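You operate a simulated robot arm through the tools that you are given. There is no shell and no other tool. Be economical: measure what you need, move in short steps, check, and stop when the job is done.

The job below is to be done with a simulated two-armed robot. You get a single attempt, and the scene is never put back.

JOB
Wipe up the spill on the top of the service bench with the yellow cloth and put it back.

It is judged by the outcome, as a careful person would: the job done as asked, and still so three seconds after it is handed in. It fails if anything else is knocked over, pushed out of place, dropped, spilled or broken. Flat cloth is picked up by pressing the open fingertips on it (5 to 10 N) and closing them slowly along it; thin cloth reads only 2 to 8 mm in the jaws.

ROBOT AND FRAMES
Two 7-joint arms with two-finger parallel grippers on one trunk, on a base that drives. Base frame: it is fixed to the floor where the robot stands at the start and does not move with it; the origin is under the middle of the robot, x ahead of it, y to its left, z up; the surface under the hand at the start is at about z = 900. Units: mm, degrees, N and s.
The left shoulder is at the start at [50, 209, 1196], the right one opposite. With the tool pointing down near the work surface each hand reaches from about 280 to 920 mm from the robot's upright axis, wherever it stands, measured 20 degrees to its own side. Payload 4.4 kg a hand.
The TCP of each hand is the grasp point between the finger pads, 23 mm short of the fingertips. In the tool frame z runs along the fingers and y along their closing line. Largest opening 94 mm; finger width 38, thickness 10; the body of the gripper, 54 by 96 mm, starts 39 mm behind the TCP.
Orientation is that of the tool frame in the base frame, as a unit quaternion [x, y, z, w]. With the fingers straight down and closing along the base's y, the tool's x points along the base's -x, its y along +y and its z along -z.

CONTROLS
- The arms move only by the tool nudge_tool. It takes "left_steps", "right_steps" or both (then of equal length, played together; a hand with none holds still); each is a list of rows, each an object (a shift or turn left out is 0, a gripper value left out holds the last) with "linear": the shift along the base's x, y, z in mm, a list of three; "rot": the turn, a rotation vector about the base's x, y, z in degrees, a list of three; "hand": the finger opening in mm, from 0 to 94. In form: [{"linear": [tx, ty, tz], "rot": [ax, ay, az], "hand": hand}, ...]. A call has 1 to 20 rows; each row shifts and turns the commanded pose from where the row before left it. A row lasts 0.2 s, in which the tool goes at most 50 mm and 8.6 degrees; a call with a longer step from one row to the next is refused whole, and so is a gripper value outside its range. Where a pose cannot be reached the arm comes as near as it can. A force on the tool above 40 N (or 10 N above the force at the start of the call, whichever is more), or a blocked arm, ends the call early, and 0.2 s more pass. Each finger travels about 108 mm/s and halts on what it meets, pressing with about 38 N; the grip force reading is that of the motor and also rises with nothing between the fingers. The clock runs only during rows and for 0.2 s after the last one: add rows that do not move to give the fingers time. It gives the time, the measured TCP pose, the force on the tool (base axes), the opening and the grip force at its end, in the units of the frame above (readings bear some noise), with the torque about the TCP (base axes, N m) and any sound that the robot's microphone picked up.
- Cameras (640 x 400 px; columns grow to the right, rows downward): "scene" is now at [157.4, -10.3, 1372.7]; the picture's right is [-0.10, -1.00, 0.00], its down [-0.51, 0.05, -0.86] and it looks along [0.86, -0.08, -0.51] (base axes); focal length 251 px, centre (320, 200). "left" rides on the left gripper at [86, -16, -74] in its tool frame; the picture's right is [0.18, 0.98, 0.00], its down [-0.58, 0.11, -0.81] and it looks along [-0.79, 0.15, 0.59] (tool axes); focal length 243 px, centre (320, 200). "right" rides on the right gripper at [86, 16, -74] in its tool frame; the picture's right is [-0.18, 0.98, 0.00], its down [-0.58, -0.11, -0.81] and it looks along [-0.79, -0.15, 0.59] (tool axes); focal length 243 px, centre (320, 200). There is no depth. A picture from a camera that has moved, and an enlarged one, comes with that camera's place and axes in the base frame and with its lens.
- snapshot(camera): a new picture of that camera. No time passes.
- lift_body(by): slides the trunk up (or, below 0, down) by that many mm; the arms and the scene camera ride with it, the base frame stays. It gives what a move gives, with no picture.
- steer(legs): drives the robot by 1 to 6 legs, each [ahead, left, turn to the left] in mm, mm and degrees, along the robot's own axes; the way and the turn of a leg run together, so that a leg with both is an arc; at most 1500 mm and 180 degrees a leg. The arms and the cameras ride along, it lands a little off, and it stops where it bumps. It gives what a move gives.
- turn_head(pan, tilt): turns the head with the scene camera to pan (to the left, within 80 degrees either way) and tilt (down, from -29 to 69), counted from straight ahead of the robot. It gives what a move gives.
- enlarge(camera, box): a new picture of the part [left, top, right, bottom] of that camera's present view, enlarged. No time passes.
- hand_in(): hands the job in; it is judged then, once.

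Go step by step. Nothing tells you exact positions but the pictures and the camera data: compare them with the known pose of the tool, close in by small moves and look again before you grip or let go. The budget is 120 turns and 92 pictures, counting those below and the enlarged ones. Unless the task says otherwise, let go and move clear before handing in, and close with one line.

The tools are called by a JSON object that holds its "method" and its "body". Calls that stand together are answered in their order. nudge_tool: Moves the arms, as the interface text tells. Its arguments: {"type":"object","properties":{"left_steps":{"type":"array"},"right_steps":{"type":"array"}},"required":[]} The other tools are called the same way: lift_body (by) slides the trunk up or down; steer (legs) drives the base; turn_head (pan, tilt) turns the head that bears the scene camera; snapshot (camera) takes a picture; enlarge (camera, box) takes an enlarged picture of a part of a camera's view; hand_in () hands the job in.

At the start:

```text
t: 0.0
left_ee_pos: [496.1, 121.4, 1184.3]
left_orientation: [0.0, 1.0, 0.0, 0.0]
left_force: [0.8, -0.7, -0.1]
left_ft_torque: [0.0, 0.03, -0.05]
left_grip_width: 94.1
left_finger_force: 0.1
right_ee_pos: [463.2, -364.3, 1143.7]
right_orientation: [0.001, 1.0, 0.0, 0.0]
right_force: [0.0, 0.6, 0.1]
right_ft_torque: [0.03, 0.03, -0.03]
right_grip_width: 93.9
right_finger_force: 0.0
trunk travel left (down, up): [-275.0, 288.0]
robot x, y, heading: [1.0, -2.4, -0.2]
head pan, tilt: [-5.6, 30.5]
```

scene: 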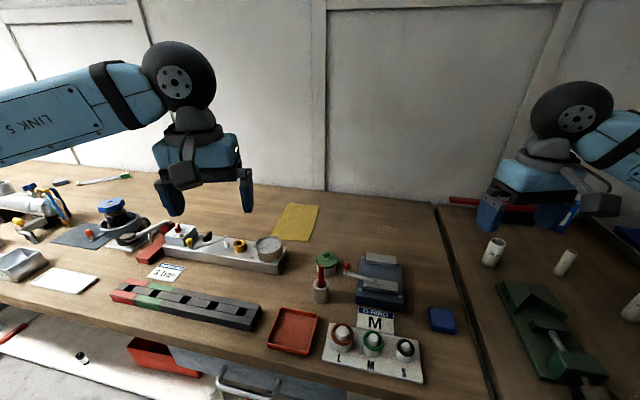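
right: 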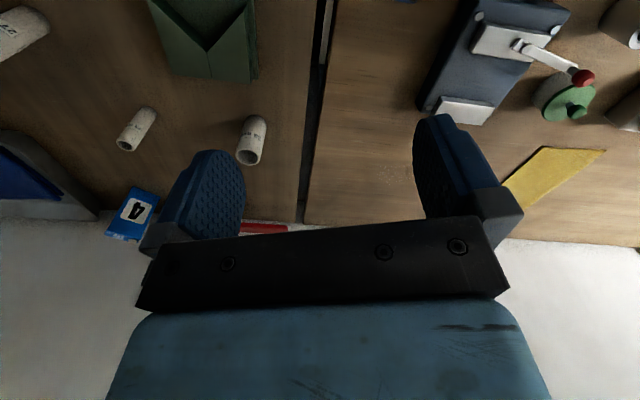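
left: 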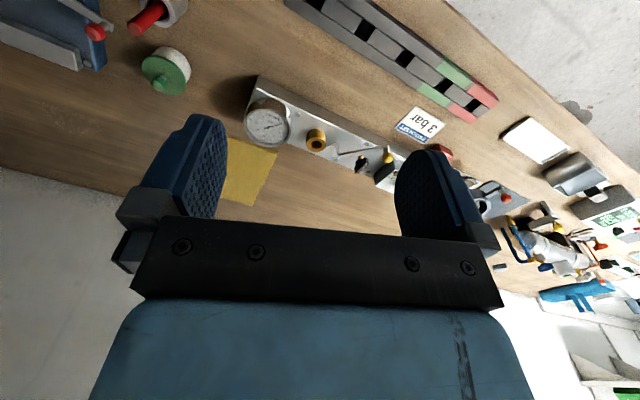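

I see a yellow cloth at the back of the bench and perhaps a faint spill to its right. I'll enlarge both before moving.

{"method": "enlarge", "body": {"camera": "scene", "box": [240, 180, 440, 305]}}

{"method": "enlarge", "body": {"camera": "right", "box": [300, 60, 640, 272]}}

```text
3.20 times, centred on (340, 242) of scene
camera zoom: at [157.4, -10.3, 1372.7], right [-0.1, -1.0, 0.0], down [-0.51, 0.05, -0.86], along [0.86, -0.08, -0.51], focal length 803 px, centre (256, 64)
```

zoom: 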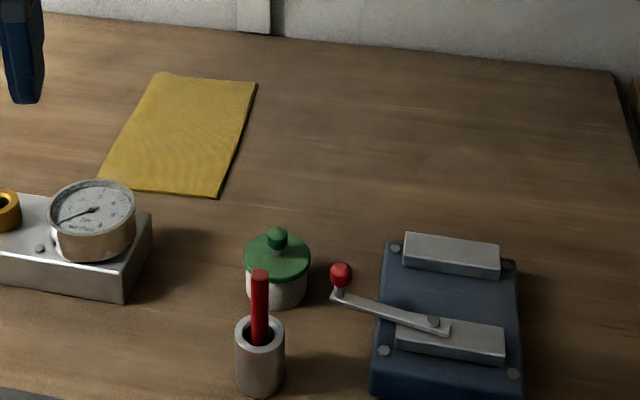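

```text
1.88 times, centred on (470, 166) of right
camera zoom: at [377.6, -349.7, 1216.9], right [0.18, 0.98, 0.0], down [0.58, -0.11, 0.81], along [0.79, -0.15, -0.59], focal length 457 px, centre (38, 264)
```

zoom: 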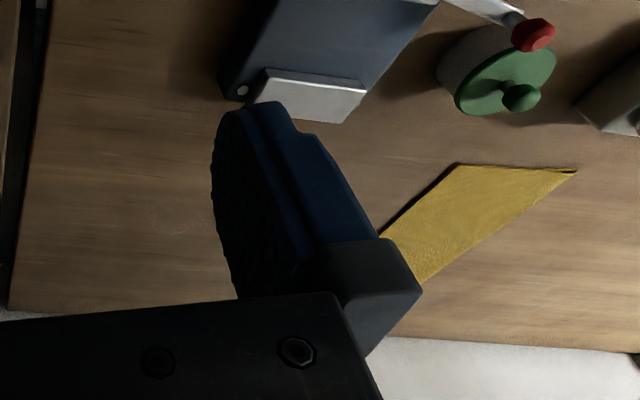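

A faint ring is visible to the right of the cloth. I'll zoom in on it and check the rest of the bench tops for other spills.

{"method": "enlarge", "body": {"camera": "scene", "box": [340, 205, 440, 268]}}

{"method": "enlarge", "body": {"camera": "right", "box": [320, 120, 430, 190]}}

{"method": "turn_head", "body": {"pan": -35, "tilt": 35}}

{"method": "snapshot", "body": {"camera": "scene"}}

{"method": "turn_head", "body": {"pan": 45, "tilt": 35}}

{"method": "snapshot", "body": {"camera": "scene"}}

```text
6.35 times, centred on (390, 236) of scene
camera zoom: at [157.4, -10.3, 1372.7], right [-0.1, -1.0, 0.0], down [-0.51, 0.05, -0.86], along [0.86, -0.08, -0.51], focal length 1594 px, centre (-124, -32)
```

zoom: 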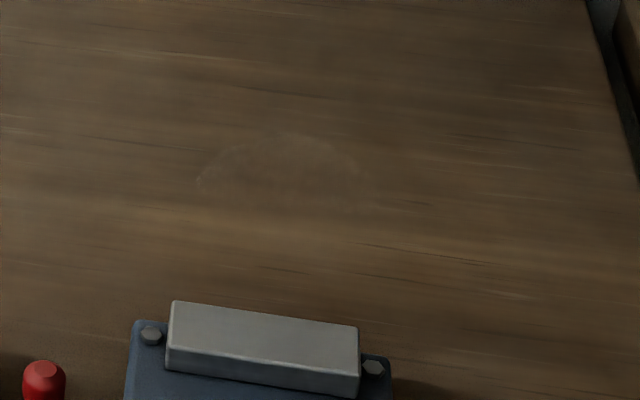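

```text
5.71 times, centred on (375, 155) of right
camera zoom: at [377.6, -349.7, 1216.9], right [0.18, 0.98, 0.0], down [0.58, -0.11, 0.81], along [0.79, -0.15, -0.59], focal length 1386 px, centre (6, 457)
```

zoom: 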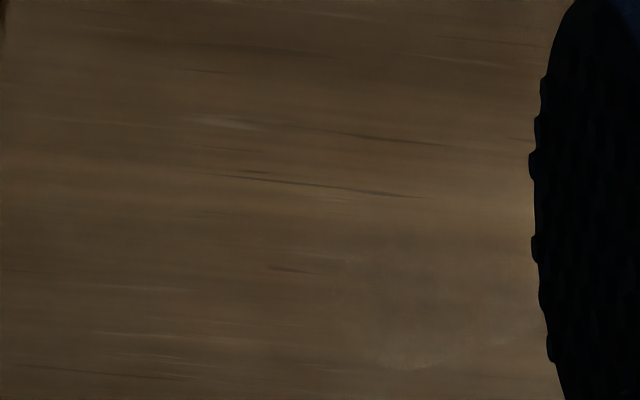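

```text
t: 0.9
left_ee_pos: [496.5, 120.7, 1183.8]
left_orientation: [0.0, 1.0, 0.0, 0.0]
left_force: [-0.6, 0.4, 0.3]
left_ft_torque: [-0.01, -0.03, -0.03]
left_grip_width: 94.1
left_finger_force: 0.1
right_ee_pos: [464.5, -364.5, 1142.7]
right_orientation: [0.0, 1.0, 0.001, 0.0]
right_force: [-0.3, -0.4, -0.2]
right_ft_torque: [0.02, 0.0, 0.0]
right_grip_width: 94.2
right_finger_force: 0.2
trunk travel left (down, up): [-275.0, 288.0]
robot x, y, heading: [1.5, -1.2, -0.2]
head pan, tilt: [-35.0, 35.0]
```

```text
84 pictures are left
camera scene: at [139.8, -51.9, 1365.7], right [-0.57, -0.82, 0.0], down [-0.47, 0.33, -0.82], along [0.67, -0.47, -0.57], focal length 251 px, centre (320, 200)
```

scene: 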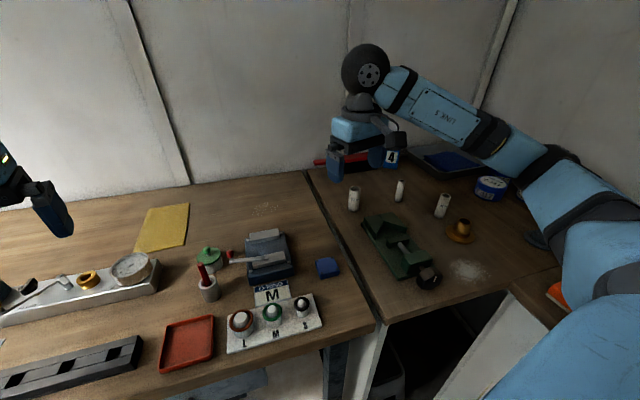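

```text
t: 2.5
left_ee_pos: [496.0, 120.7, 1184.6]
left_orientation: [0.0, 1.0, 0.0, 0.0]
left_force: [0.5, 0.0, -0.1]
left_ft_torque: [-0.02, 0.0, -0.03]
left_grip_width: 94.4
left_finger_force: 0.0
right_ee_pos: [462.7, -365.7, 1142.7]
right_orientation: [0.0, 1.0, 0.0, -0.001]
right_force: [-0.9, 0.8, -0.9]
right_ft_torque: [-0.01, -0.01, 0.0]
right_grip_width: 94.2
right_finger_force: 0.1
trunk travel left (down, up): [-275.0, 288.0]
robot x, y, heading: [1.4, -2.8, 0.0]
head pan, tilt: [45.0, 35.0]
```

```text
83 pictures are left
camera scene: at [129.9, 60.7, 1365.7], right [0.71, -0.71, 0.0], down [-0.41, -0.41, -0.82], along [0.58, 0.58, -0.57], focal length 251 px, centre (320, 200)
```

scene: 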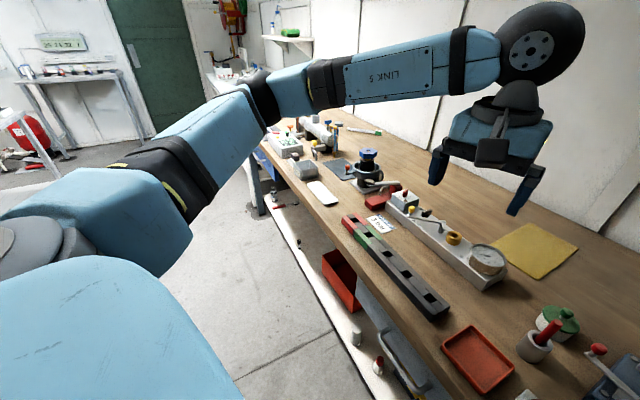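

There are two candidate marks: a faint ring on the main bench and a whitish patch on the right-hand bench. I'll look closer at each, and for any bench labels.

{"method": "turn_head", "body": {"pan": -45, "tilt": 40}}

{"method": "enlarge", "body": {"camera": "scene", "box": [280, 160, 520, 310]}}

{"method": "enlarge", "body": {"camera": "scene", "box": [100, 140, 340, 290]}}

{"method": "turn_head", "body": {"pan": -60, "tilt": 15}}

{"method": "snapshot", "body": {"camera": "scene"}}

{"method": "turn_head", "body": {"pan": -20, "tilt": 60}}

{"method": "snapshot", "body": {"camera": "scene"}}

```text
t: 4.1
left_ee_pos: [497.4, 120.5, 1184.7]
left_orientation: [0.0, 1.0, 0.0, 0.0]
left_force: [-0.5, 0.5, 0.1]
left_ft_torque: [-0.02, 0.0, -0.04]
left_grip_width: 94.3
left_finger_force: 0.2
right_ee_pos: [463.0, -365.1, 1142.2]
right_orientation: [-0.001, 1.0, 0.001, 0.0]
right_force: [0.4, 0.2, 0.5]
right_ft_torque: [0.02, 0.04, -0.03]
right_grip_width: 94.0
right_finger_force: 0.0
trunk travel left (down, up): [-275.0, 288.0]
robot x, y, heading: [-0.0, 2.0, 0.3]
head pan, tilt: [-45.0, 40.0]
```

```text
2.67 times, centred on (400, 235) of scene
camera zoom: at [127.8, -61.6, 1358.2], right [-0.71, -0.71, 0.0], down [-0.45, 0.45, -0.77], along [0.54, -0.54, -0.64], focal length 670 px, centre (107, 107)
```

zoom: 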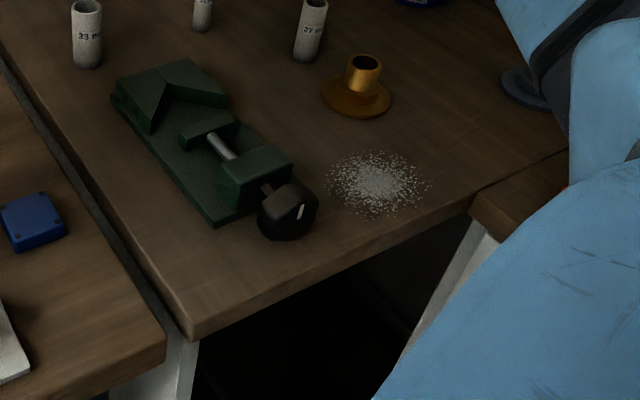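

```text
2.67 times, centred on (220, 215) of scene
camera zoom: at [127.8, -61.6, 1358.2], right [-0.71, -0.71, 0.0], down [-0.45, 0.45, -0.77], along [0.54, -0.54, -0.64], focal length 670 px, centre (587, 160)
```

zoom: 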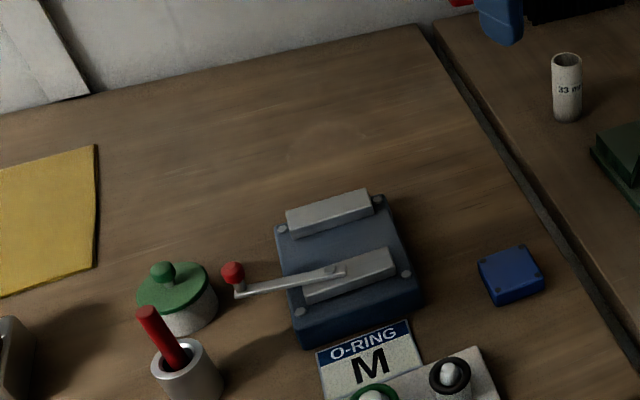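

```text
t: 5.0
left_ee_pos: [496.3, 122.3, 1183.9]
left_orientation: [0.0, 1.0, 0.0, -0.001]
left_force: [-0.4, -0.3, 0.2]
left_ft_torque: [-0.02, 0.0, -0.01]
left_grip_width: 94.1
left_finger_force: 0.1
right_ee_pos: [462.9, -364.5, 1143.1]
right_orientation: [-0.001, 1.0, 0.0, 0.0]
right_force: [-0.5, -0.2, 0.0]
right_ft_torque: [0.02, 0.0, -0.02]
right_grip_width: 94.0
right_finger_force: 0.1
trunk travel left (down, up): [-275.0, 288.0]
robot x, y, heading: [-0.6, -3.2, -0.3]
head pan, tilt: [-60.0, 15.0]
```

```text
80 pictures are left
camera scene: at [114.4, -82.4, 1397.7], right [-0.87, -0.5, 0.0], down [-0.13, 0.22, -0.97], along [0.48, -0.84, -0.26], focal length 251 px, centre (320, 200)
```

scene: 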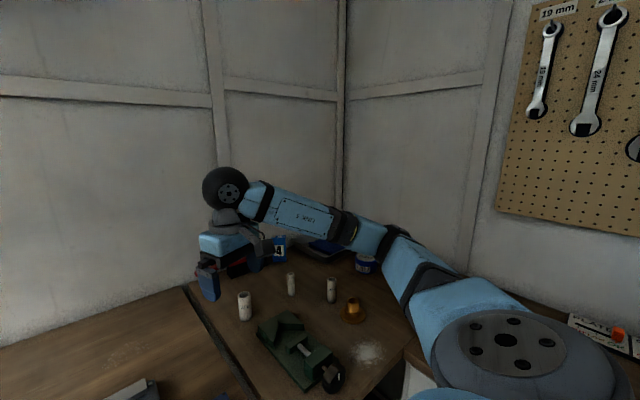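

```text
t: 6.1
left_ee_pos: [497.4, 121.0, 1185.0]
left_orientation: [0.0, 1.0, 0.001, 0.0]
left_force: [0.2, -0.3, 0.0]
left_ft_torque: [0.01, 0.03, 0.02]
left_grip_width: 94.1
left_finger_force: 0.0
right_ee_pos: [464.3, -365.3, 1142.4]
right_orientation: [0.0, 1.0, 0.0, 0.0]
right_force: [-0.1, 0.5, -0.2]
right_ft_torque: [0.0, 0.03, 0.01]
right_grip_width: 94.1
right_finger_force: 0.1
trunk travel left (down, up): [-275.0, 288.0]
robot x, y, heading: [1.5, 1.4, -0.3]
head pan, tilt: [-20.0, 60.0]
```

```text
79 pictures are left
camera scene: at [130.3, -24.4, 1331.5], right [-0.34, -0.94, 0.0], down [-0.81, 0.3, -0.5], along [0.47, -0.17, -0.87], focal length 251 px, centre (320, 200)
```

scene: 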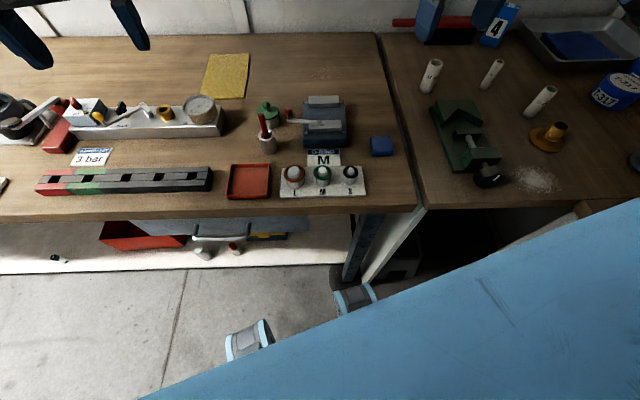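

The right bench (with a vice) has grey filings; the main bench holds a faint wet-looking mark near the cloth. I'll look around for labels that say which one is the "service bench".

{"method": "turn_head", "body": {"pan": 78, "tilt": 10}}

{"method": "snapshot", "body": {"camera": "scene"}}

{"method": "turn_head", "body": {"pan": -80, "tilt": 20}}

{"method": "snapshot", "body": {"camera": "scene"}}

{"method": "turn_head", "body": {"pan": 20, "tilt": 5}}

{"method": "snapshot", "body": {"camera": "scene"}}

```text
t: 7.9
left_ee_pos: [497.5, 120.9, 1183.5]
left_orientation: [0.0, 1.0, 0.0, 0.0]
left_force: [0.0, -0.2, 0.1]
left_ft_torque: [0.04, 0.0, 0.0]
left_grip_width: 94.0
left_finger_force: 0.1
right_ee_pos: [463.2, -365.7, 1142.3]
right_orientation: [-0.001, 1.0, 0.0, 0.0]
right_force: [-0.2, -0.1, 0.5]
right_ft_torque: [0.0, 0.02, 0.03]
right_grip_width: 94.0
right_finger_force: 0.1
trunk travel left (down, up): [-275.0, 288.0]
robot x, y, heading: [-2.4, 0.6, 0.3]
head pan, tilt: [78.0, 10.0]
```

```text
78 pictures are left
camera scene: at [87.0, 89.4, 1405.8], right [0.98, -0.21, 0.0], down [-0.04, -0.17, -0.98], along [0.21, 0.96, -0.17], focal length 251 px, centre (320, 200)
```

scene: 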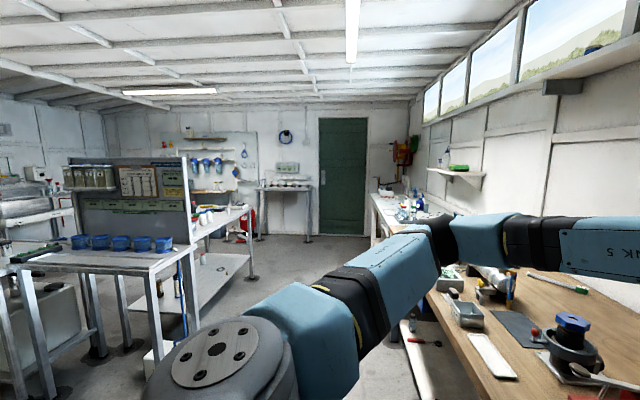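

```text
t: 10.3
left_ee_pos: [495.8, 121.5, 1184.3]
left_orientation: [0.001, 1.0, -0.001, -0.001]
left_force: [-0.6, 0.6, -0.5]
left_ft_torque: [0.0, -0.01, -0.01]
left_grip_width: 93.8
left_finger_force: 0.0
right_ee_pos: [463.6, -363.9, 1143.2]
right_orientation: [0.0, 1.0, 0.001, 0.0]
right_force: [0.2, 0.6, -0.4]
right_ft_torque: [-0.01, 0.02, -0.03]
right_grip_width: 93.9
right_finger_force: 0.0
trunk travel left (down, up): [-275.0, 288.0]
robot x, y, heading: [-0.3, -1.1, -0.2]
head pan, tilt: [-80.0, 20.0]
```

```text
77 pictures are left
camera scene: at [83.8, -93.2, 1389.6], right [-0.98, -0.17, 0.0], down [-0.06, 0.34, -0.94], along [0.16, -0.93, -0.34], focal length 251 px, centre (320, 200)
```

scene: 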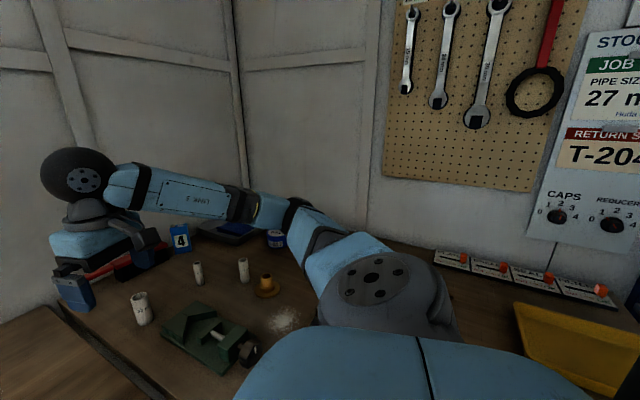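

```text
t: 12.1
left_ee_pos: [497.1, 120.8, 1184.6]
left_orientation: [0.0, 1.0, 0.001, 0.0]
left_force: [0.1, 0.7, -0.6]
left_ft_torque: [-0.01, 0.01, 0.01]
left_grip_width: 94.2
left_finger_force: 0.1
right_ee_pos: [464.0, -365.9, 1142.9]
right_orientation: [0.001, 1.0, 0.001, 0.0]
right_force: [0.5, 0.1, -0.1]
right_ft_torque: [-0.02, -0.02, 0.02]
right_grip_width: 94.0
right_finger_force: 0.0
trunk travel left (down, up): [-275.0, 288.0]
robot x, y, heading: [-0.5, -0.1, 0.0]
head pan, tilt: [20.0, 5.0]
```

```text
76 pictures are left
camera scene: at [153.9, 29.8, 1413.9], right [0.34, -0.94, 0.0], down [-0.08, -0.03, -1.0], along [0.94, 0.34, -0.09], focal length 251 px, centre (320, 200)
```

scene: 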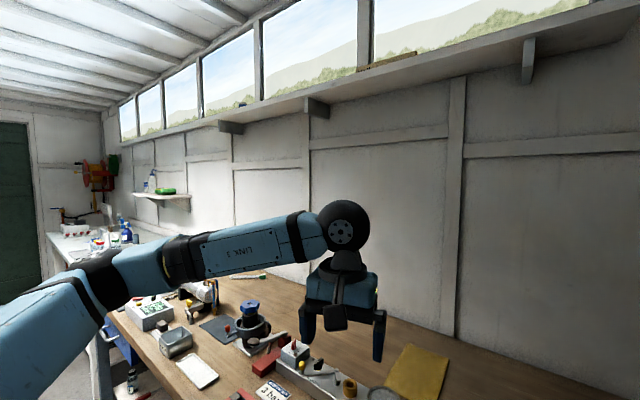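

The main bench (O-ring kit, 3-bar unit) is the service bench, with the spill at about (735, -250). The cloth is centred at about (836, 0), turned about -16°. I'll bring the right hand above the cloth's right edge and shift the left hand aside.

{"method": "nudge_tool", "body": {"right_steps": [{"linear": [35.6, 34, 0], "rot": [0, 0, -1.57], "hand": 50}, {"linear": [35.6, 34, 0], "rot": [0, 0, -1.57]}, {"linear": [35.6, 34, 0], "rot": [0, 0, -1.57]}, {"linear": [35.6, 34, 0], "rot": [0, 0, -1.57]}, {"linear": [35.6, 34, 0], "rot": [0, 0, -1.57]}, {"linear": [35.6, 34, 0], "rot": [0, 0, -1.57]}, {"linear": [35.6, 34, 0], "rot": [0, 0, -1.57]}, {"linear": [35.6, 34, 0], "rot": [0, 0, -1.57]}, {"linear": [35.6, 34, 0], "rot": [0, 0, -1.57]}, {"linear": [35.6, 34, 0], "rot": [0, 0, -1.57]}, {"linear": [0, 0, -40]}, {"linear": [0, 0, -40]}, {}], "left_steps": [{"linear": [-10, 12, 5]}, {"linear": [-10, 12, 5]}, {"linear": [-10, 12, 5]}, {"linear": [-10, 12, 5]}, {"linear": [-10, 12, 5]}, {"linear": [-10, 12, 5]}, {"linear": [-10, 12, 5]}, {"linear": [-10, 12, 5]}, {"linear": [-10, 12, 5]}, {"linear": [-10, 12, 5]}, {}, {}, {}]}}

{"method": "snapshot", "body": {"camera": "right"}}

{"method": "turn_head", "body": {"pan": -8, "tilt": 35}}

{"method": "snapshot", "body": {"camera": "scene"}}

```text
t: 14.9
left_ee_pos: [396.0, 240.8, 1236.2]
left_orientation: [0.0, 1.0, 0.0, 0.0]
left_force: [0.7, 0.1, 0.1]
left_ft_torque: [0.04, 0.01, -0.01]
left_grip_width: 94.2
left_finger_force: 0.1
right_ee_pos: [818.7, -24.5, 1065.3]
right_orientation: [0.136, 0.991, 0.001, 0.001]
right_force: [1.0, -0.2, 0.1]
right_ft_torque: [0.0, -0.01, 0.02]
right_grip_width: 50.0
right_finger_force: 0.0
trunk travel left (down, up): [-275.0, 288.0]
robot x, y, heading: [-2.7, -0.5, -0.1]
head pan, tilt: [20.0, 5.0]
```

```text
75 pictures are left
camera right: at [739.6, 13.3, 1138.8], right [0.44, 0.9, 0.0], down [0.53, -0.26, 0.81], along [0.72, -0.36, -0.59], focal length 243 px, centre (320, 200)
```

right: 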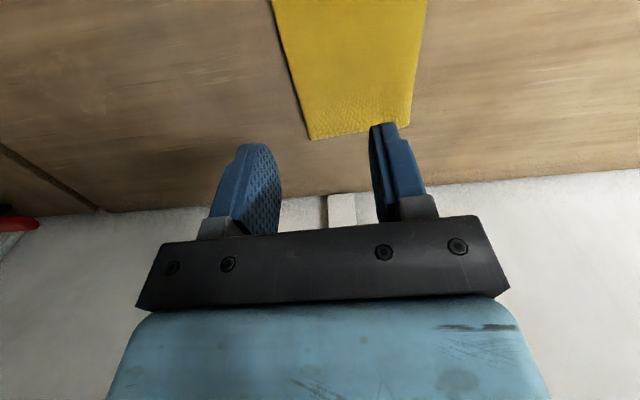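

```text
t: 15.8
left_ee_pos: [397.5, 241.1, 1236.2]
left_orientation: [0.0, 1.0, 0.001, 0.0]
left_force: [0.3, 0.3, 0.3]
left_ft_torque: [-0.01, 0.01, 0.0]
left_grip_width: 94.1
left_finger_force: 0.0
right_ee_pos: [818.8, -25.1, 1065.0]
right_orientation: [0.137, 0.991, 0.0, 0.0]
right_force: [-0.1, 0.1, 1.6]
right_ft_torque: [0.01, 0.0, 0.03]
right_grip_width: 49.9
right_finger_force: 0.1
trunk travel left (down, up): [-275.0, 288.0]
robot x, y, heading: [2.5, -6.2, 0.1]
head pan, tilt: [-8.0, 35.0]
```

```text
74 pictures are left
camera scene: at [154.8, -13.7, 1365.8], right [-0.14, -0.99, 0.0], down [-0.57, 0.08, -0.82], along [0.81, -0.11, -0.57], focal length 251 px, centre (320, 200)
```

scene: 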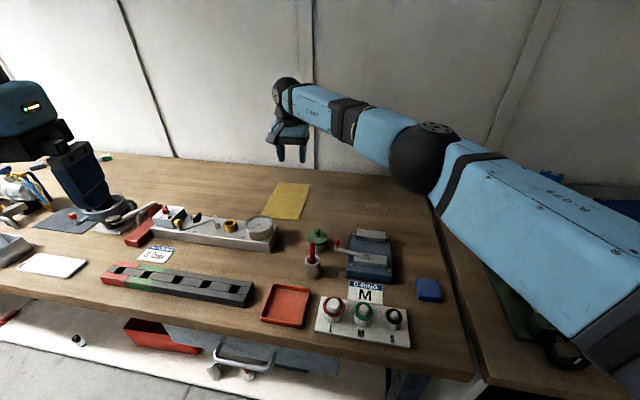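

The wrist picture agrees: the cloth's right edge runs from (723,-28) to (915,-82). I'll shift slightly inward and descend close to the cloth.

{"method": "nudge_tool", "body": {"right_steps": [{"linear": [2, 6, -40]}, {"linear": [0, 0, -40]}, {"linear": [0, 0, -30]}, {"linear": [0, 0, -18]}, {}]}}

{"method": "snapshot", "body": {"camera": "right"}}

{"method": "enlarge", "body": {"camera": "scene", "box": [240, 140, 400, 240]}}

```text
t: 17.0
left_ee_pos: [396.9, 239.6, 1235.9]
left_orientation: [0.0, 1.0, 0.001, 0.0]
left_force: [-0.4, -0.8, -0.2]
left_ft_torque: [0.02, 0.01, -0.02]
left_grip_width: 94.0
left_finger_force: 0.0
right_ee_pos: [819.4, -21.2, 934.2]
right_orientation: [0.136, 0.991, 0.0, 0.0]
right_force: [0.6, -0.7, -0.3]
right_ft_torque: [0.02, 0.01, -0.01]
right_grip_width: 50.1
right_finger_force: 0.1
trunk travel left (down, up): [-275.0, 288.0]
robot x, y, heading: [-2.9, -5.8, -0.0]
head pan, tilt: [-8.0, 35.0]
```

```text
73 pictures are left
camera right: at [742.3, 17.9, 1009.0], right [0.44, 0.9, 0.0], down [0.53, -0.26, 0.81], along [0.72, -0.36, -0.59], focal length 243 px, centre (320, 200)
```

right: 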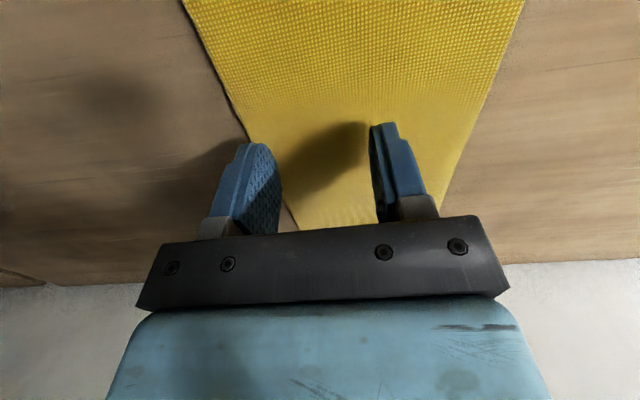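

```text
4.00 times, centred on (320, 190) of scene
camera zoom: at [154.8, -14.4, 1365.7], right [-0.14, -0.99, 0.0], down [-0.57, 0.08, -0.82], along [0.81, -0.11, -0.57], focal length 1004 px, centre (320, 240)
```

zoom: 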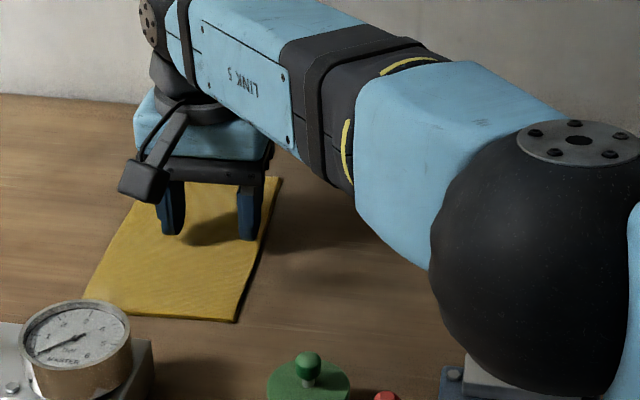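

The fingers are about 11 mm above the cloth, the right one close to the edge. I'll shift 7 mm inward and press down in small steps.

{"method": "nudge_tool", "body": {"right_steps": [{"linear": [2, 7, 0]}, {"linear": [0, 0, -5]}, {"linear": [0, 0, -3]}, {"linear": [0, 0, -2]}, {}]}}

```text
t: 18.2
left_ee_pos: [396.0, 240.5, 1237.2]
left_orientation: [-0.001, 1.0, 0.0, 0.0]
left_force: [0.0, 0.8, 0.4]
left_ft_torque: [0.01, -0.01, 0.01]
left_grip_width: 94.1
left_finger_force: 0.1
right_ee_pos: [816.4, -13.4, 924.8]
right_orientation: [0.136, 0.991, 0.0, 0.0]
right_force: [2.4, -0.1, 7.8]
right_ft_torque: [-0.23, 0.02, 0.07]
right_grip_width: 49.5
right_finger_force: 0.0
right hand out of reach, approached as far as the arm can: row 1
trunk travel left (down, up): [-275.0, 288.0]
robot x, y, heading: [2.2, -0.0, -0.0]
head pan, tilt: [-8.0, 35.0]
```

Contact reads 7.8 N, in the right range. I'll close slowly along the cloth.

{"method": "nudge_tool", "body": {"right_steps": [{"hand": 45}, {"hand": 40}, {"hand": 35}, {"hand": 30}, {"hand": 25}, {"hand": 20}, {"hand": 15}, {"hand": 10}, {"hand": 5}, {"hand": 0}, {}, {}]}}

{"method": "snapshot", "body": {"camera": "right"}}

```text
t: 20.8
left_ee_pos: [395.9, 240.0, 1236.4]
left_orientation: [0.001, 1.0, -0.001, 0.001]
left_force: [-0.4, 0.8, 0.1]
left_ft_torque: [-0.02, 0.01, 0.01]
left_grip_width: 93.9
left_finger_force: 0.1
right_ee_pos: [815.3, -12.7, 925.8]
right_orientation: [0.137, 0.991, 0.0, 0.001]
right_force: [0.1, -0.5, 11.3]
right_ft_torque: [-0.06, 0.03, -0.02]
right_grip_width: 3.6
right_finger_force: 38.1
trunk travel left (down, up): [-275.0, 288.0]
robot x, y, heading: [2.8, 0.2, -0.2]
head pan, tilt: [-8.0, 35.0]
```

```text
71 pictures are left
camera right: at [737.0, 24.5, 999.1], right [0.44, 0.9, 0.0], down [0.53, -0.26, 0.81], along [0.72, -0.36, -0.59], focal length 243 px, centre (320, 200)
```

right: 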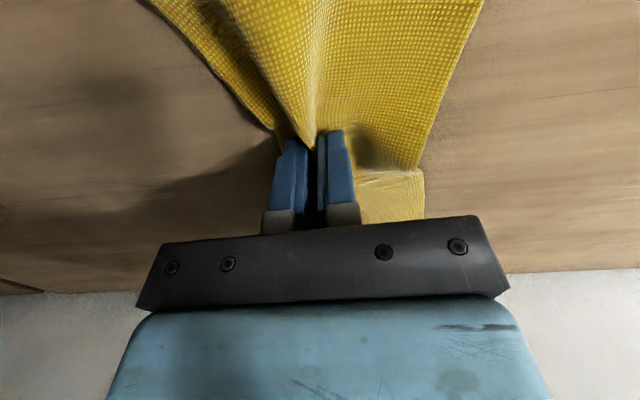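

The cloth is gripped (3.6 mm). I'll ease up a few mm and drag it slowly to the near side of the spill, keeping it flat behind the fingers.

{"method": "nudge_tool", "body": {"right_steps": [{"linear": [0, 0, 5]}, {"linear": [-6, -22, 0]}, {"linear": [-6, -22, 0]}, {"linear": [-6, -22, 0]}, {"linear": [-6, -22, 0]}, {"linear": [-6, -22, 0]}, {"linear": [-6, -22, 0]}, {}]}}

{"method": "snapshot", "body": {"camera": "right"}}

{"method": "enlarge", "body": {"camera": "scene", "box": [240, 140, 440, 265]}}

```text
t: 22.6
left_ee_pos: [398.1, 241.4, 1236.1]
left_orientation: [0.0, 1.0, 0.0, 0.0]
left_force: [0.5, 0.1, -0.4]
left_ft_torque: [0.03, -0.02, 0.03]
left_grip_width: 94.1
left_finger_force: 0.0
right_ee_pos: [781.1, -143.7, 930.2]
right_orientation: [0.136, 0.991, 0.0, 0.001]
right_force: [-0.4, 0.4, 0.1]
right_ft_torque: [-0.05, -0.02, -0.01]
right_grip_width: 3.4
right_finger_force: 38.3
trunk travel left (down, up): [-275.0, 288.0]
robot x, y, heading: [0.4, 0.9, 0.2]
head pan, tilt: [-8.0, 35.0]
```

```text
70 pictures are left
camera right: at [703.1, -105.8, 1003.4], right [0.44, 0.9, 0.0], down [0.53, -0.26, 0.81], along [0.72, -0.36, -0.59], focal length 243 px, centre (320, 200)
```

right: 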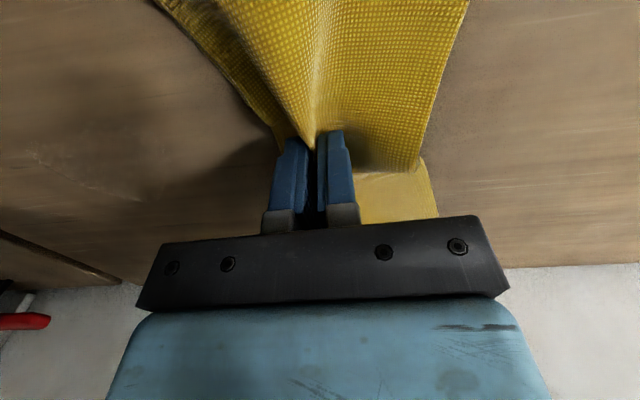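

```text
3.20 times, centred on (340, 202) of scene
camera zoom: at [154.9, -13.1, 1365.7], right [-0.14, -0.99, 0.0], down [-0.57, 0.08, -0.82], along [0.81, -0.11, -0.57], focal length 803 px, centre (256, 192)
```

zoom: 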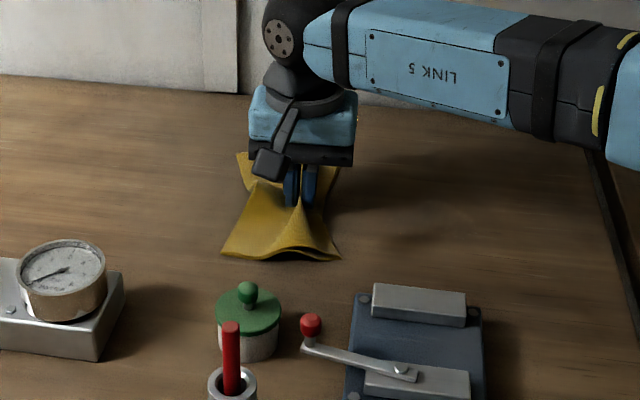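

The spill's outline is now clear, centred at about (732,-255) with a radius of about 45 mm. I'll press lightly and sweep the cloth across it in strokes, starting with the far part.

{"method": "nudge_tool", "body": {"right_steps": [{"linear": [-3, -30, 0]}, {"linear": [0, -20, -4]}, {"linear": [-2, -25, 0]}, {"linear": [0, -25, 0]}, {"linear": [0, -25, 0]}, {"linear": [0, -25, 0]}, {"linear": [0, -20, 0]}, {}]}}

{"method": "snapshot", "body": {"camera": "right"}}

{"method": "enlarge", "body": {"camera": "scene", "box": [280, 140, 480, 265]}}

```text
t: 24.4
left_ee_pos: [397.4, 240.1, 1237.1]
left_orientation: [0.001, 1.0, -0.001, 0.001]
left_force: [0.0, -0.2, 0.0]
left_ft_torque: [-0.03, 0.03, -0.02]
left_grip_width: 93.9
left_finger_force: 0.1
right_ee_pos: [777.9, -317.4, 926.0]
right_orientation: [0.136, 0.991, -0.001, 0.0]
right_force: [-0.2, 0.1, 0.6]
right_ft_torque: [0.0, 0.04, 0.0]
right_grip_width: 3.3
right_finger_force: 38.1
trunk travel left (down, up): [-275.0, 288.0]
robot x, y, heading: [-3.1, 2.1, 0.2]
head pan, tilt: [-8.0, 35.0]
```

```text
68 pictures are left
camera right: at [699.1, -279.3, 999.9], right [0.44, 0.9, 0.0], down [0.53, -0.26, 0.81], along [0.72, -0.36, -0.59], focal length 243 px, centre (320, 200)
```

right: 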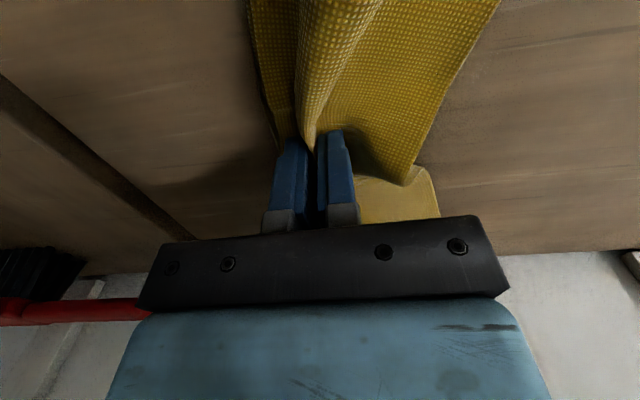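

```text
3.20 times, centred on (380, 202) of scene
camera zoom: at [154.6, -13.5, 1365.8], right [-0.14, -0.99, 0.0], down [-0.57, 0.08, -0.82], along [0.81, -0.11, -0.57], focal length 803 px, centre (128, 192)
```

zoom: 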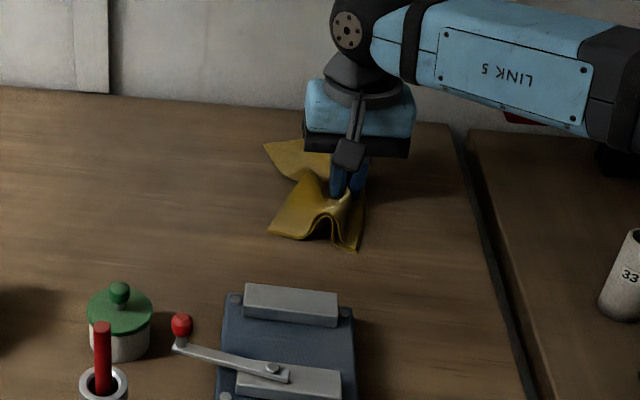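

The fingers barely touched there, so I'll lower about 3 mm and keep stroking across the spill's middle.

{"method": "nudge_tool", "body": {"right_steps": [{"linear": [0, 0, -3]}, {"linear": [-28, 0, 0]}, {"linear": [0, 25, 0]}, {"linear": [0, 25, 0]}, {"linear": [0, 25, 0]}, {"linear": [0, 25, 0]}, {"linear": [0, 25, 0]}, {}]}}

{"method": "snapshot", "body": {"camera": "right"}}

{"method": "enlarge", "body": {"camera": "scene", "box": [280, 140, 480, 265]}}

```text
t: 26.2
left_ee_pos: [394.3, 241.2, 1236.9]
left_orientation: [0.0, 1.0, 0.001, 0.001]
left_force: [0.6, 0.5, 0.7]
left_ft_torque: [-0.02, 0.0, 0.0]
left_grip_width: 93.9
left_finger_force: 0.0
right_ee_pos: [746.1, -191.7, 924.5]
right_orientation: [0.137, 0.991, 0.0, 0.002]
right_force: [1.4, -6.0, 20.8]
right_ft_torque: [-0.2, 0.05, 0.04]
right_grip_width: 3.6
right_finger_force: 38.0
trunk travel left (down, up): [-275.0, 288.0]
robot x, y, heading: [1.2, 2.0, 0.4]
head pan, tilt: [-8.0, 35.0]
```

```text
66 pictures are left
camera right: at [668.5, -153.4, 998.8], right [0.44, 0.9, 0.0], down [0.53, -0.26, 0.81], along [0.73, -0.36, -0.59], focal length 243 px, centre (320, 200)
```

right: 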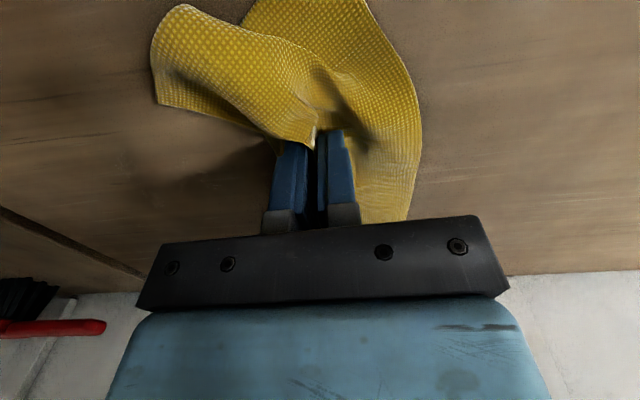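

```text
3.20 times, centred on (380, 202) of scene
camera zoom: at [152.2, -14.0, 1366.3], right [-0.14, -0.99, 0.0], down [-0.57, 0.08, -0.82], along [0.81, -0.11, -0.57], focal length 803 px, centre (128, 192)
```

zoom: 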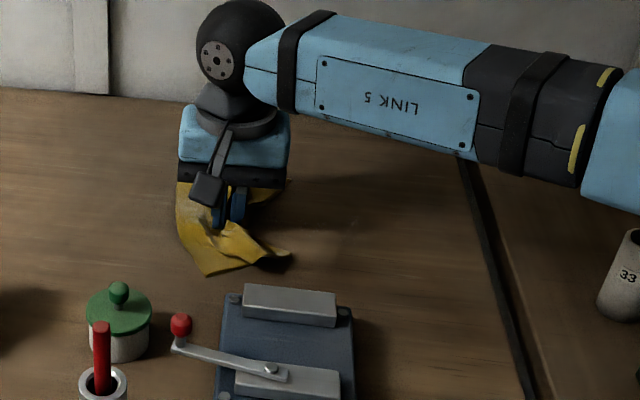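

The spill looks mostly gone. I'll ease the pressure slightly and do the nearer strokes at x ≈ 720 and 702.

{"method": "nudge_tool", "body": {"right_steps": [{"linear": [-26, 0, 1]}, {"linear": [0, -25, 0]}, {"linear": [0, -25, 0]}, {"linear": [0, -25, 0]}, {"linear": [0, -25, 0]}, {"linear": [0, -20, 0]}, {"linear": [-18, 0, 0]}, {"linear": [0, 25, 0]}, {"linear": [0, 25, 0]}, {"linear": [0, 25, 0]}, {"linear": [0, 25, 0]}, {}]}}

{"method": "snapshot", "body": {"camera": "right"}}

{"method": "enlarge", "body": {"camera": "scene", "box": [280, 140, 480, 265]}}

```text
t: 28.8
left_ee_pos: [394.0, 240.4, 1238.3]
left_orientation: [-0.001, 1.0, 0.0, 0.002]
left_force: [0.5, -0.3, 0.1]
left_ft_torque: [-0.03, 0.0, 0.02]
left_grip_width: 94.0
left_finger_force: 0.1
right_ee_pos: [701.6, -210.4, 925.9]
right_orientation: [0.136, 0.991, 0.0, 0.003]
right_force: [0.4, -12.4, 31.2]
right_ft_torque: [-0.31, 0.08, 0.06]
right_grip_width: 3.8
right_finger_force: 38.1
trunk travel left (down, up): [-275.0, 288.0]
robot x, y, heading: [0.4, -0.0, -0.2]
head pan, tilt: [-8.0, 35.0]
```

```text
64 pictures are left
camera right: at [624.1, -172.3, 998.6], right [0.44, 0.9, 0.0], down [0.53, -0.26, 0.81], along [0.73, -0.36, -0.59], focal length 243 px, centre (320, 200)
```

right: 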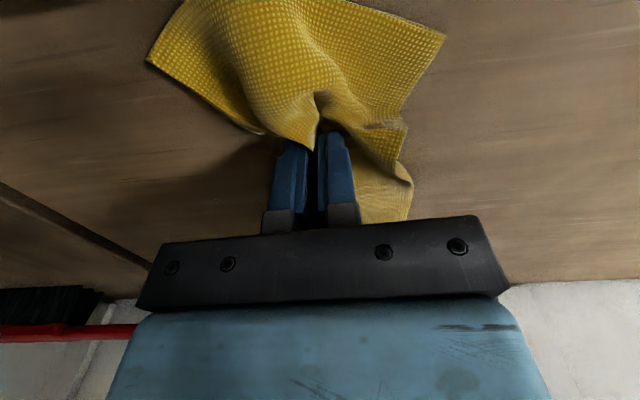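

```text
3.20 times, centred on (380, 202) of scene
camera zoom: at [151.0, -14.1, 1366.5], right [-0.14, -0.99, 0.0], down [-0.56, 0.08, -0.82], along [0.81, -0.11, -0.57], focal length 803 px, centre (128, 192)
```

zoom: 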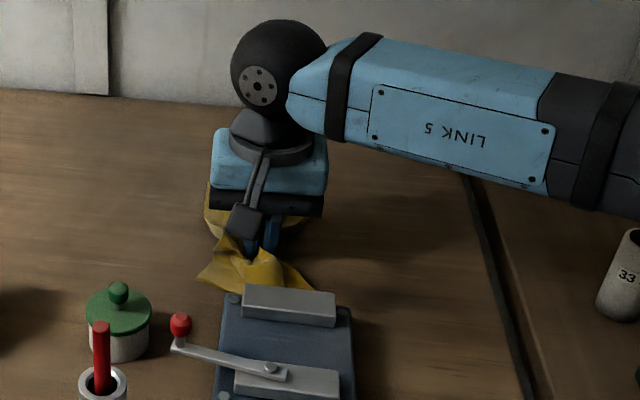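

The strokes across the spill are done, so I'll lift the cloth clear, move toward its place, and check the wiped area.

{"method": "nudge_tool", "body": {"right_steps": [{"linear": [0, 0, 20]}, {"linear": [5, 0, 30]}, {"linear": [10, 0, 40]}, {"linear": [10, 10, 45]}, {"linear": [20, 35, 10]}, {"linear": [20, 40, 0]}, {"linear": [20, 40, 0]}, {}, {}]}}

{"method": "enlarge", "body": {"camera": "scene", "box": [280, 140, 480, 265]}}

{"method": "enlarge", "body": {"camera": "scene", "box": [335, 180, 435, 243]}}

{"method": "snapshot", "body": {"camera": "right"}}

```text
t: 30.8
left_ee_pos: [397.0, 242.2, 1236.2]
left_orientation: [0.0, 1.0, -0.001, -0.001]
left_force: [-0.2, 0.0, -0.5]
left_ft_torque: [0.01, 0.0, 0.01]
left_grip_width: 94.0
left_finger_force: 0.1
right_ee_pos: [791.1, -84.0, 1066.1]
right_orientation: [0.137, 0.991, 0.0, 0.0]
right_force: [-0.1, 0.3, -0.4]
right_ft_torque: [-0.03, 0.02, -0.01]
right_grip_width: 3.4
right_finger_force: 38.3
trunk travel left (down, up): [-275.0, 288.0]
robot x, y, heading: [-0.9, -3.0, -0.2]
head pan, tilt: [-8.0, 35.0]
```

```text
3.20 times, centred on (380, 202) of scene
camera zoom: at [155.0, -13.0, 1365.7], right [-0.14, -0.99, 0.0], down [-0.57, 0.08, -0.82], along [0.81, -0.11, -0.57], focal length 803 px, centre (128, 192)
```

zoom: 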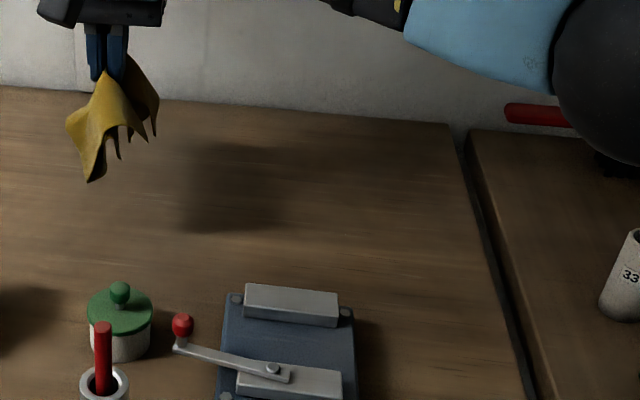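

```text
6.35 times, centred on (385, 212) of scene
camera zoom: at [155.0, -13.0, 1365.7], right [-0.14, -0.99, 0.0], down [-0.57, 0.08, -0.82], along [0.81, -0.11, -0.57], focal length 1594 px, centre (-93, 127)
```

zoom: 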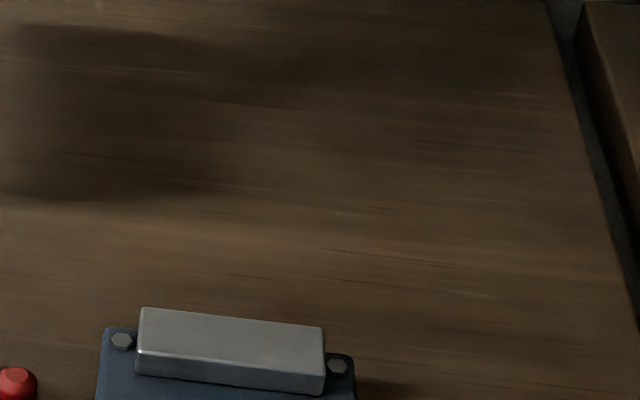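

```text
60 pictures are left
camera right: at [711.4, -45.6, 1138.8], right [0.44, 0.9, 0.0], down [0.53, -0.26, 0.81], along [0.72, -0.36, -0.59], focal length 243 px, centre (320, 200)
```

right: 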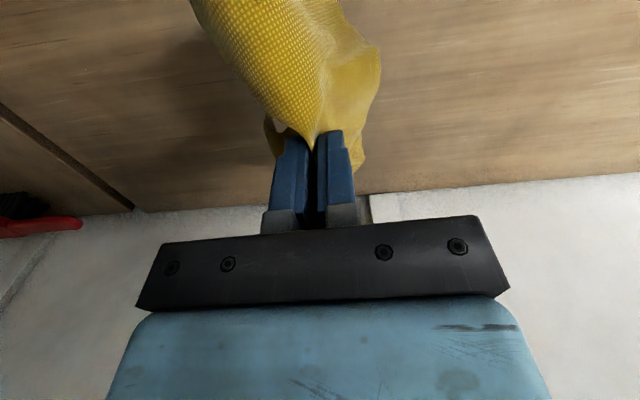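

The wiped area looks clean here, but the arm's shadow is near it. I'll look from the earlier angle where the spill showed up well.

{"method": "turn_head", "body": {"pan": -35, "tilt": 35}}

{"method": "enlarge", "body": {"camera": "scene", "box": [160, 150, 340, 262]}}

{"method": "snapshot", "body": {"camera": "scene"}}

```text
t: 31.7
left_ee_pos: [398.0, 240.1, 1236.3]
left_orientation: [0.001, 1.0, 0.001, 0.0]
left_force: [-0.4, 0.2, 0.3]
left_ft_torque: [0.0, -0.04, -0.01]
left_grip_width: 93.9
left_finger_force: 0.0
right_ee_pos: [789.5, -83.7, 1065.2]
right_orientation: [0.137, 0.991, 0.0, 0.0]
right_force: [0.4, 0.8, -0.4]
right_ft_torque: [0.0, 0.0, 0.0]
right_grip_width: 3.6
right_finger_force: 37.6
trunk travel left (down, up): [-275.0, 288.0]
robot x, y, heading: [3.0, 0.1, 0.1]
head pan, tilt: [-35.0, 35.0]
```

```text
3.56 times, centred on (250, 206) of scene
camera zoom: at [139.8, -51.9, 1365.7], right [-0.57, -0.82, 0.0], down [-0.47, 0.33, -0.82], along [0.67, -0.47, -0.57], focal length 893 px, centre (569, 179)
```

zoom: 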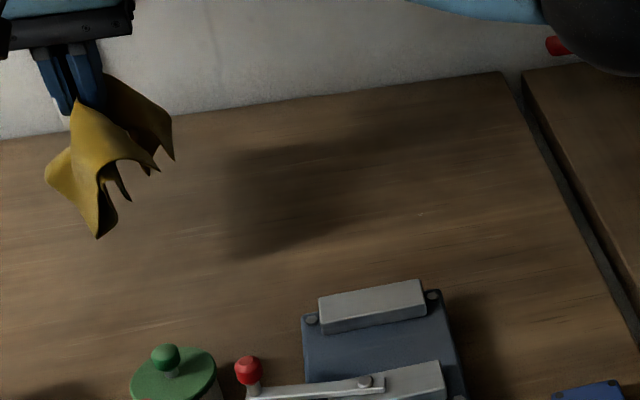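

```text
58 pictures are left
camera scene: at [139.8, -51.9, 1365.7], right [-0.57, -0.82, 0.0], down [-0.47, 0.33, -0.82], along [0.67, -0.47, -0.57], focal length 251 px, centre (320, 200)
```

scene: 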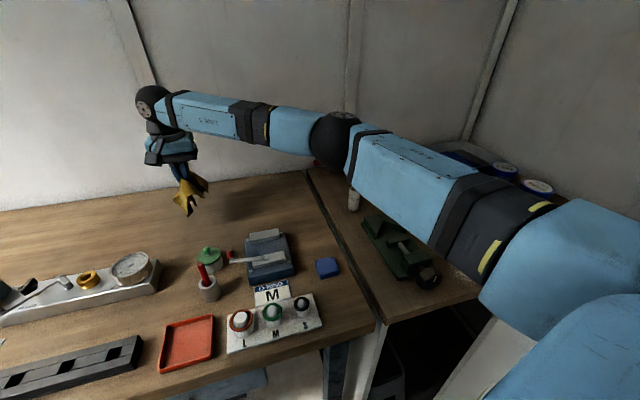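

One tiny bright speck may remain around (418,212) in that enlargement; I'll zoom in on it.

{"method": "enlarge", "body": {"camera": "scene", "box": [230, 185, 310, 235]}}

```text
8.00 times, centred on (270, 210) of scene
camera zoom: at [139.8, -51.9, 1365.7], right [-0.57, -0.82, 0.0], down [-0.47, 0.33, -0.82], along [0.67, -0.47, -0.57], focal length 2008 px, centre (720, 120)
```

zoom: 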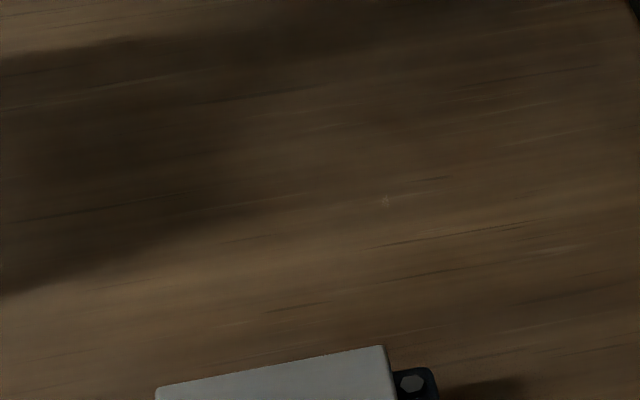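

A small remnant is left at about (716,-300). I'll bring the cloth back and stroke over that spot again.

{"method": "nudge_tool", "body": {"right_steps": [{"linear": [-17, -42, 0]}, {"linear": [-17, -42, 0]}, {"linear": [-17, -42, 0]}, {"linear": [-17, -42, 0]}, {"linear": [0, 0, -45]}, {"linear": [0, 0, -45]}, {"linear": [0, -5, -35]}, {"linear": [0, -5, -10]}, {"linear": [0, -5, -4]}, {}]}}

```text
t: 33.9
left_ee_pos: [396.8, 240.5, 1235.3]
left_orientation: [-0.001, 1.0, 0.0, 0.001]
left_force: [-0.1, -0.1, -0.6]
left_ft_torque: [-0.01, 0.02, 0.0]
left_grip_width: 94.2
left_finger_force: 0.0
right_ee_pos: [722.5, -267.6, 929.3]
right_orientation: [0.136, 0.991, 0.0, 0.001]
right_force: [0.7, 0.9, 3.9]
right_ft_torque: [0.0, 0.0, 0.01]
right_grip_width: 3.3
right_finger_force: 38.1
trunk travel left (down, up): [-275.0, 288.0]
robot x, y, heading: [-6.0, -0.8, -0.1]
head pan, tilt: [-35.0, 35.0]
```

{"method": "nudge_tool", "body": {"right_steps": [{"linear": [0, -10, -3]}, {"linear": [0, -25, 0]}, {"linear": [0, -25, 0]}, {"linear": [0, -15, 0]}, {"linear": [-12, 0, 0]}, {"linear": [0, 25, 0]}, {"linear": [0, 25, 0]}, {"linear": [0, 25, 0]}, {"linear": [26, 0, 0]}, {"linear": [0, -25, 0]}, {"linear": [0, -25, 0]}, {"linear": [0, -25, 0]}, {"linear": [-12, 0, 0]}, {"linear": [0, 25, 0]}, {"linear": [0, 25, 0]}, {"linear": [0, 25, 0]}, {}]}}

{"method": "nudge_tool", "body": {"right_steps": [{"linear": [0, 0, 20]}, {"linear": [5, 0, 35]}, {"linear": [10, 0, 45]}, {"linear": [15, 20, 35]}, {"linear": [17, 42, 0]}, {"linear": [17, 42, 0]}, {"linear": [17, 42, 0]}, {}]}}

{"method": "enlarge", "body": {"camera": "scene", "box": [230, 185, 310, 235]}}

{"method": "enlarge", "body": {"camera": "scene", "box": [160, 150, 340, 262]}}

```text
t: 37.5
left_ee_pos: [396.0, 240.2, 1236.2]
left_orientation: [0.0, 1.0, 0.001, 0.001]
left_force: [0.3, -0.6, -0.2]
left_ft_torque: [0.0, 0.04, -0.02]
left_grip_width: 94.2
left_finger_force: 0.1
right_ee_pos: [724.1, -266.5, 927.5]
right_orientation: [0.136, 0.991, 0.0, 0.0]
right_force: [-0.4, -1.6, 9.9]
right_ft_torque: [-0.1, -0.05, -0.03]
right_grip_width: 3.4
right_finger_force: 37.9
trunk travel left (down, up): [-275.0, 288.0]
robot x, y, heading: [1.9, 2.9, -0.0]
head pan, tilt: [-35.0, 35.0]
```

```text
t: 39.3
left_ee_pos: [397.3, 239.2, 1237.6]
left_orientation: [0.001, 1.0, 0.0, 0.0]
left_force: [-0.8, -0.2, 0.3]
left_ft_torque: [0.02, -0.01, -0.01]
left_grip_width: 94.2
left_finger_force: 0.1
right_ee_pos: [802.6, -125.3, 1061.6]
right_orientation: [0.138, 0.99, 0.0, 0.0]
right_force: [-0.3, 0.5, -0.3]
right_ft_torque: [0.0, -0.02, -0.04]
right_grip_width: 3.7
right_finger_force: 37.7
trunk travel left (down, up): [-275.0, 288.0]
robot x, y, heading: [0.4, -0.9, 0.1]
head pan, tilt: [-35.0, 35.0]
```

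```text
8.00 times, centred on (270, 210) of scene
camera zoom: at [139.4, -53.5, 1365.7], right [-0.57, -0.82, 0.0], down [-0.47, 0.33, -0.82], along [0.67, -0.47, -0.57], focal length 2008 px, centre (720, 120)
```

zoom: 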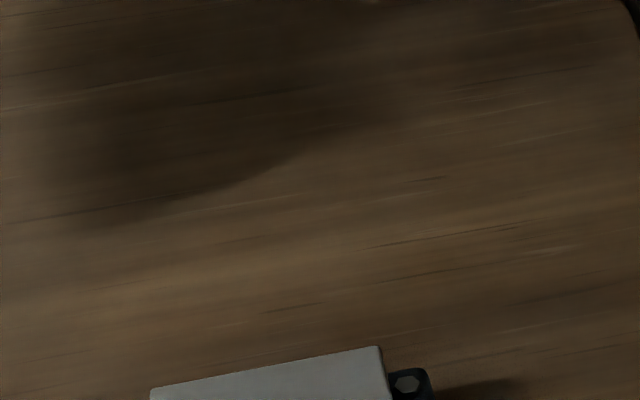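

```text
3.56 times, centred on (250, 206) of scene
camera zoom: at [139.4, -53.5, 1365.7], right [-0.57, -0.82, 0.0], down [-0.47, 0.33, -0.82], along [0.67, -0.47, -0.57], focal length 893 px, centre (569, 179)
```

zoom: 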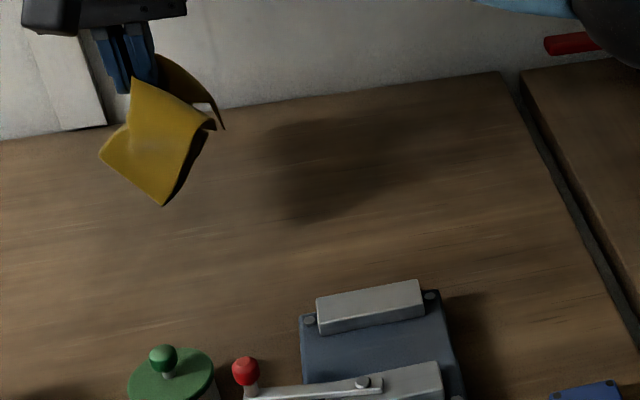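

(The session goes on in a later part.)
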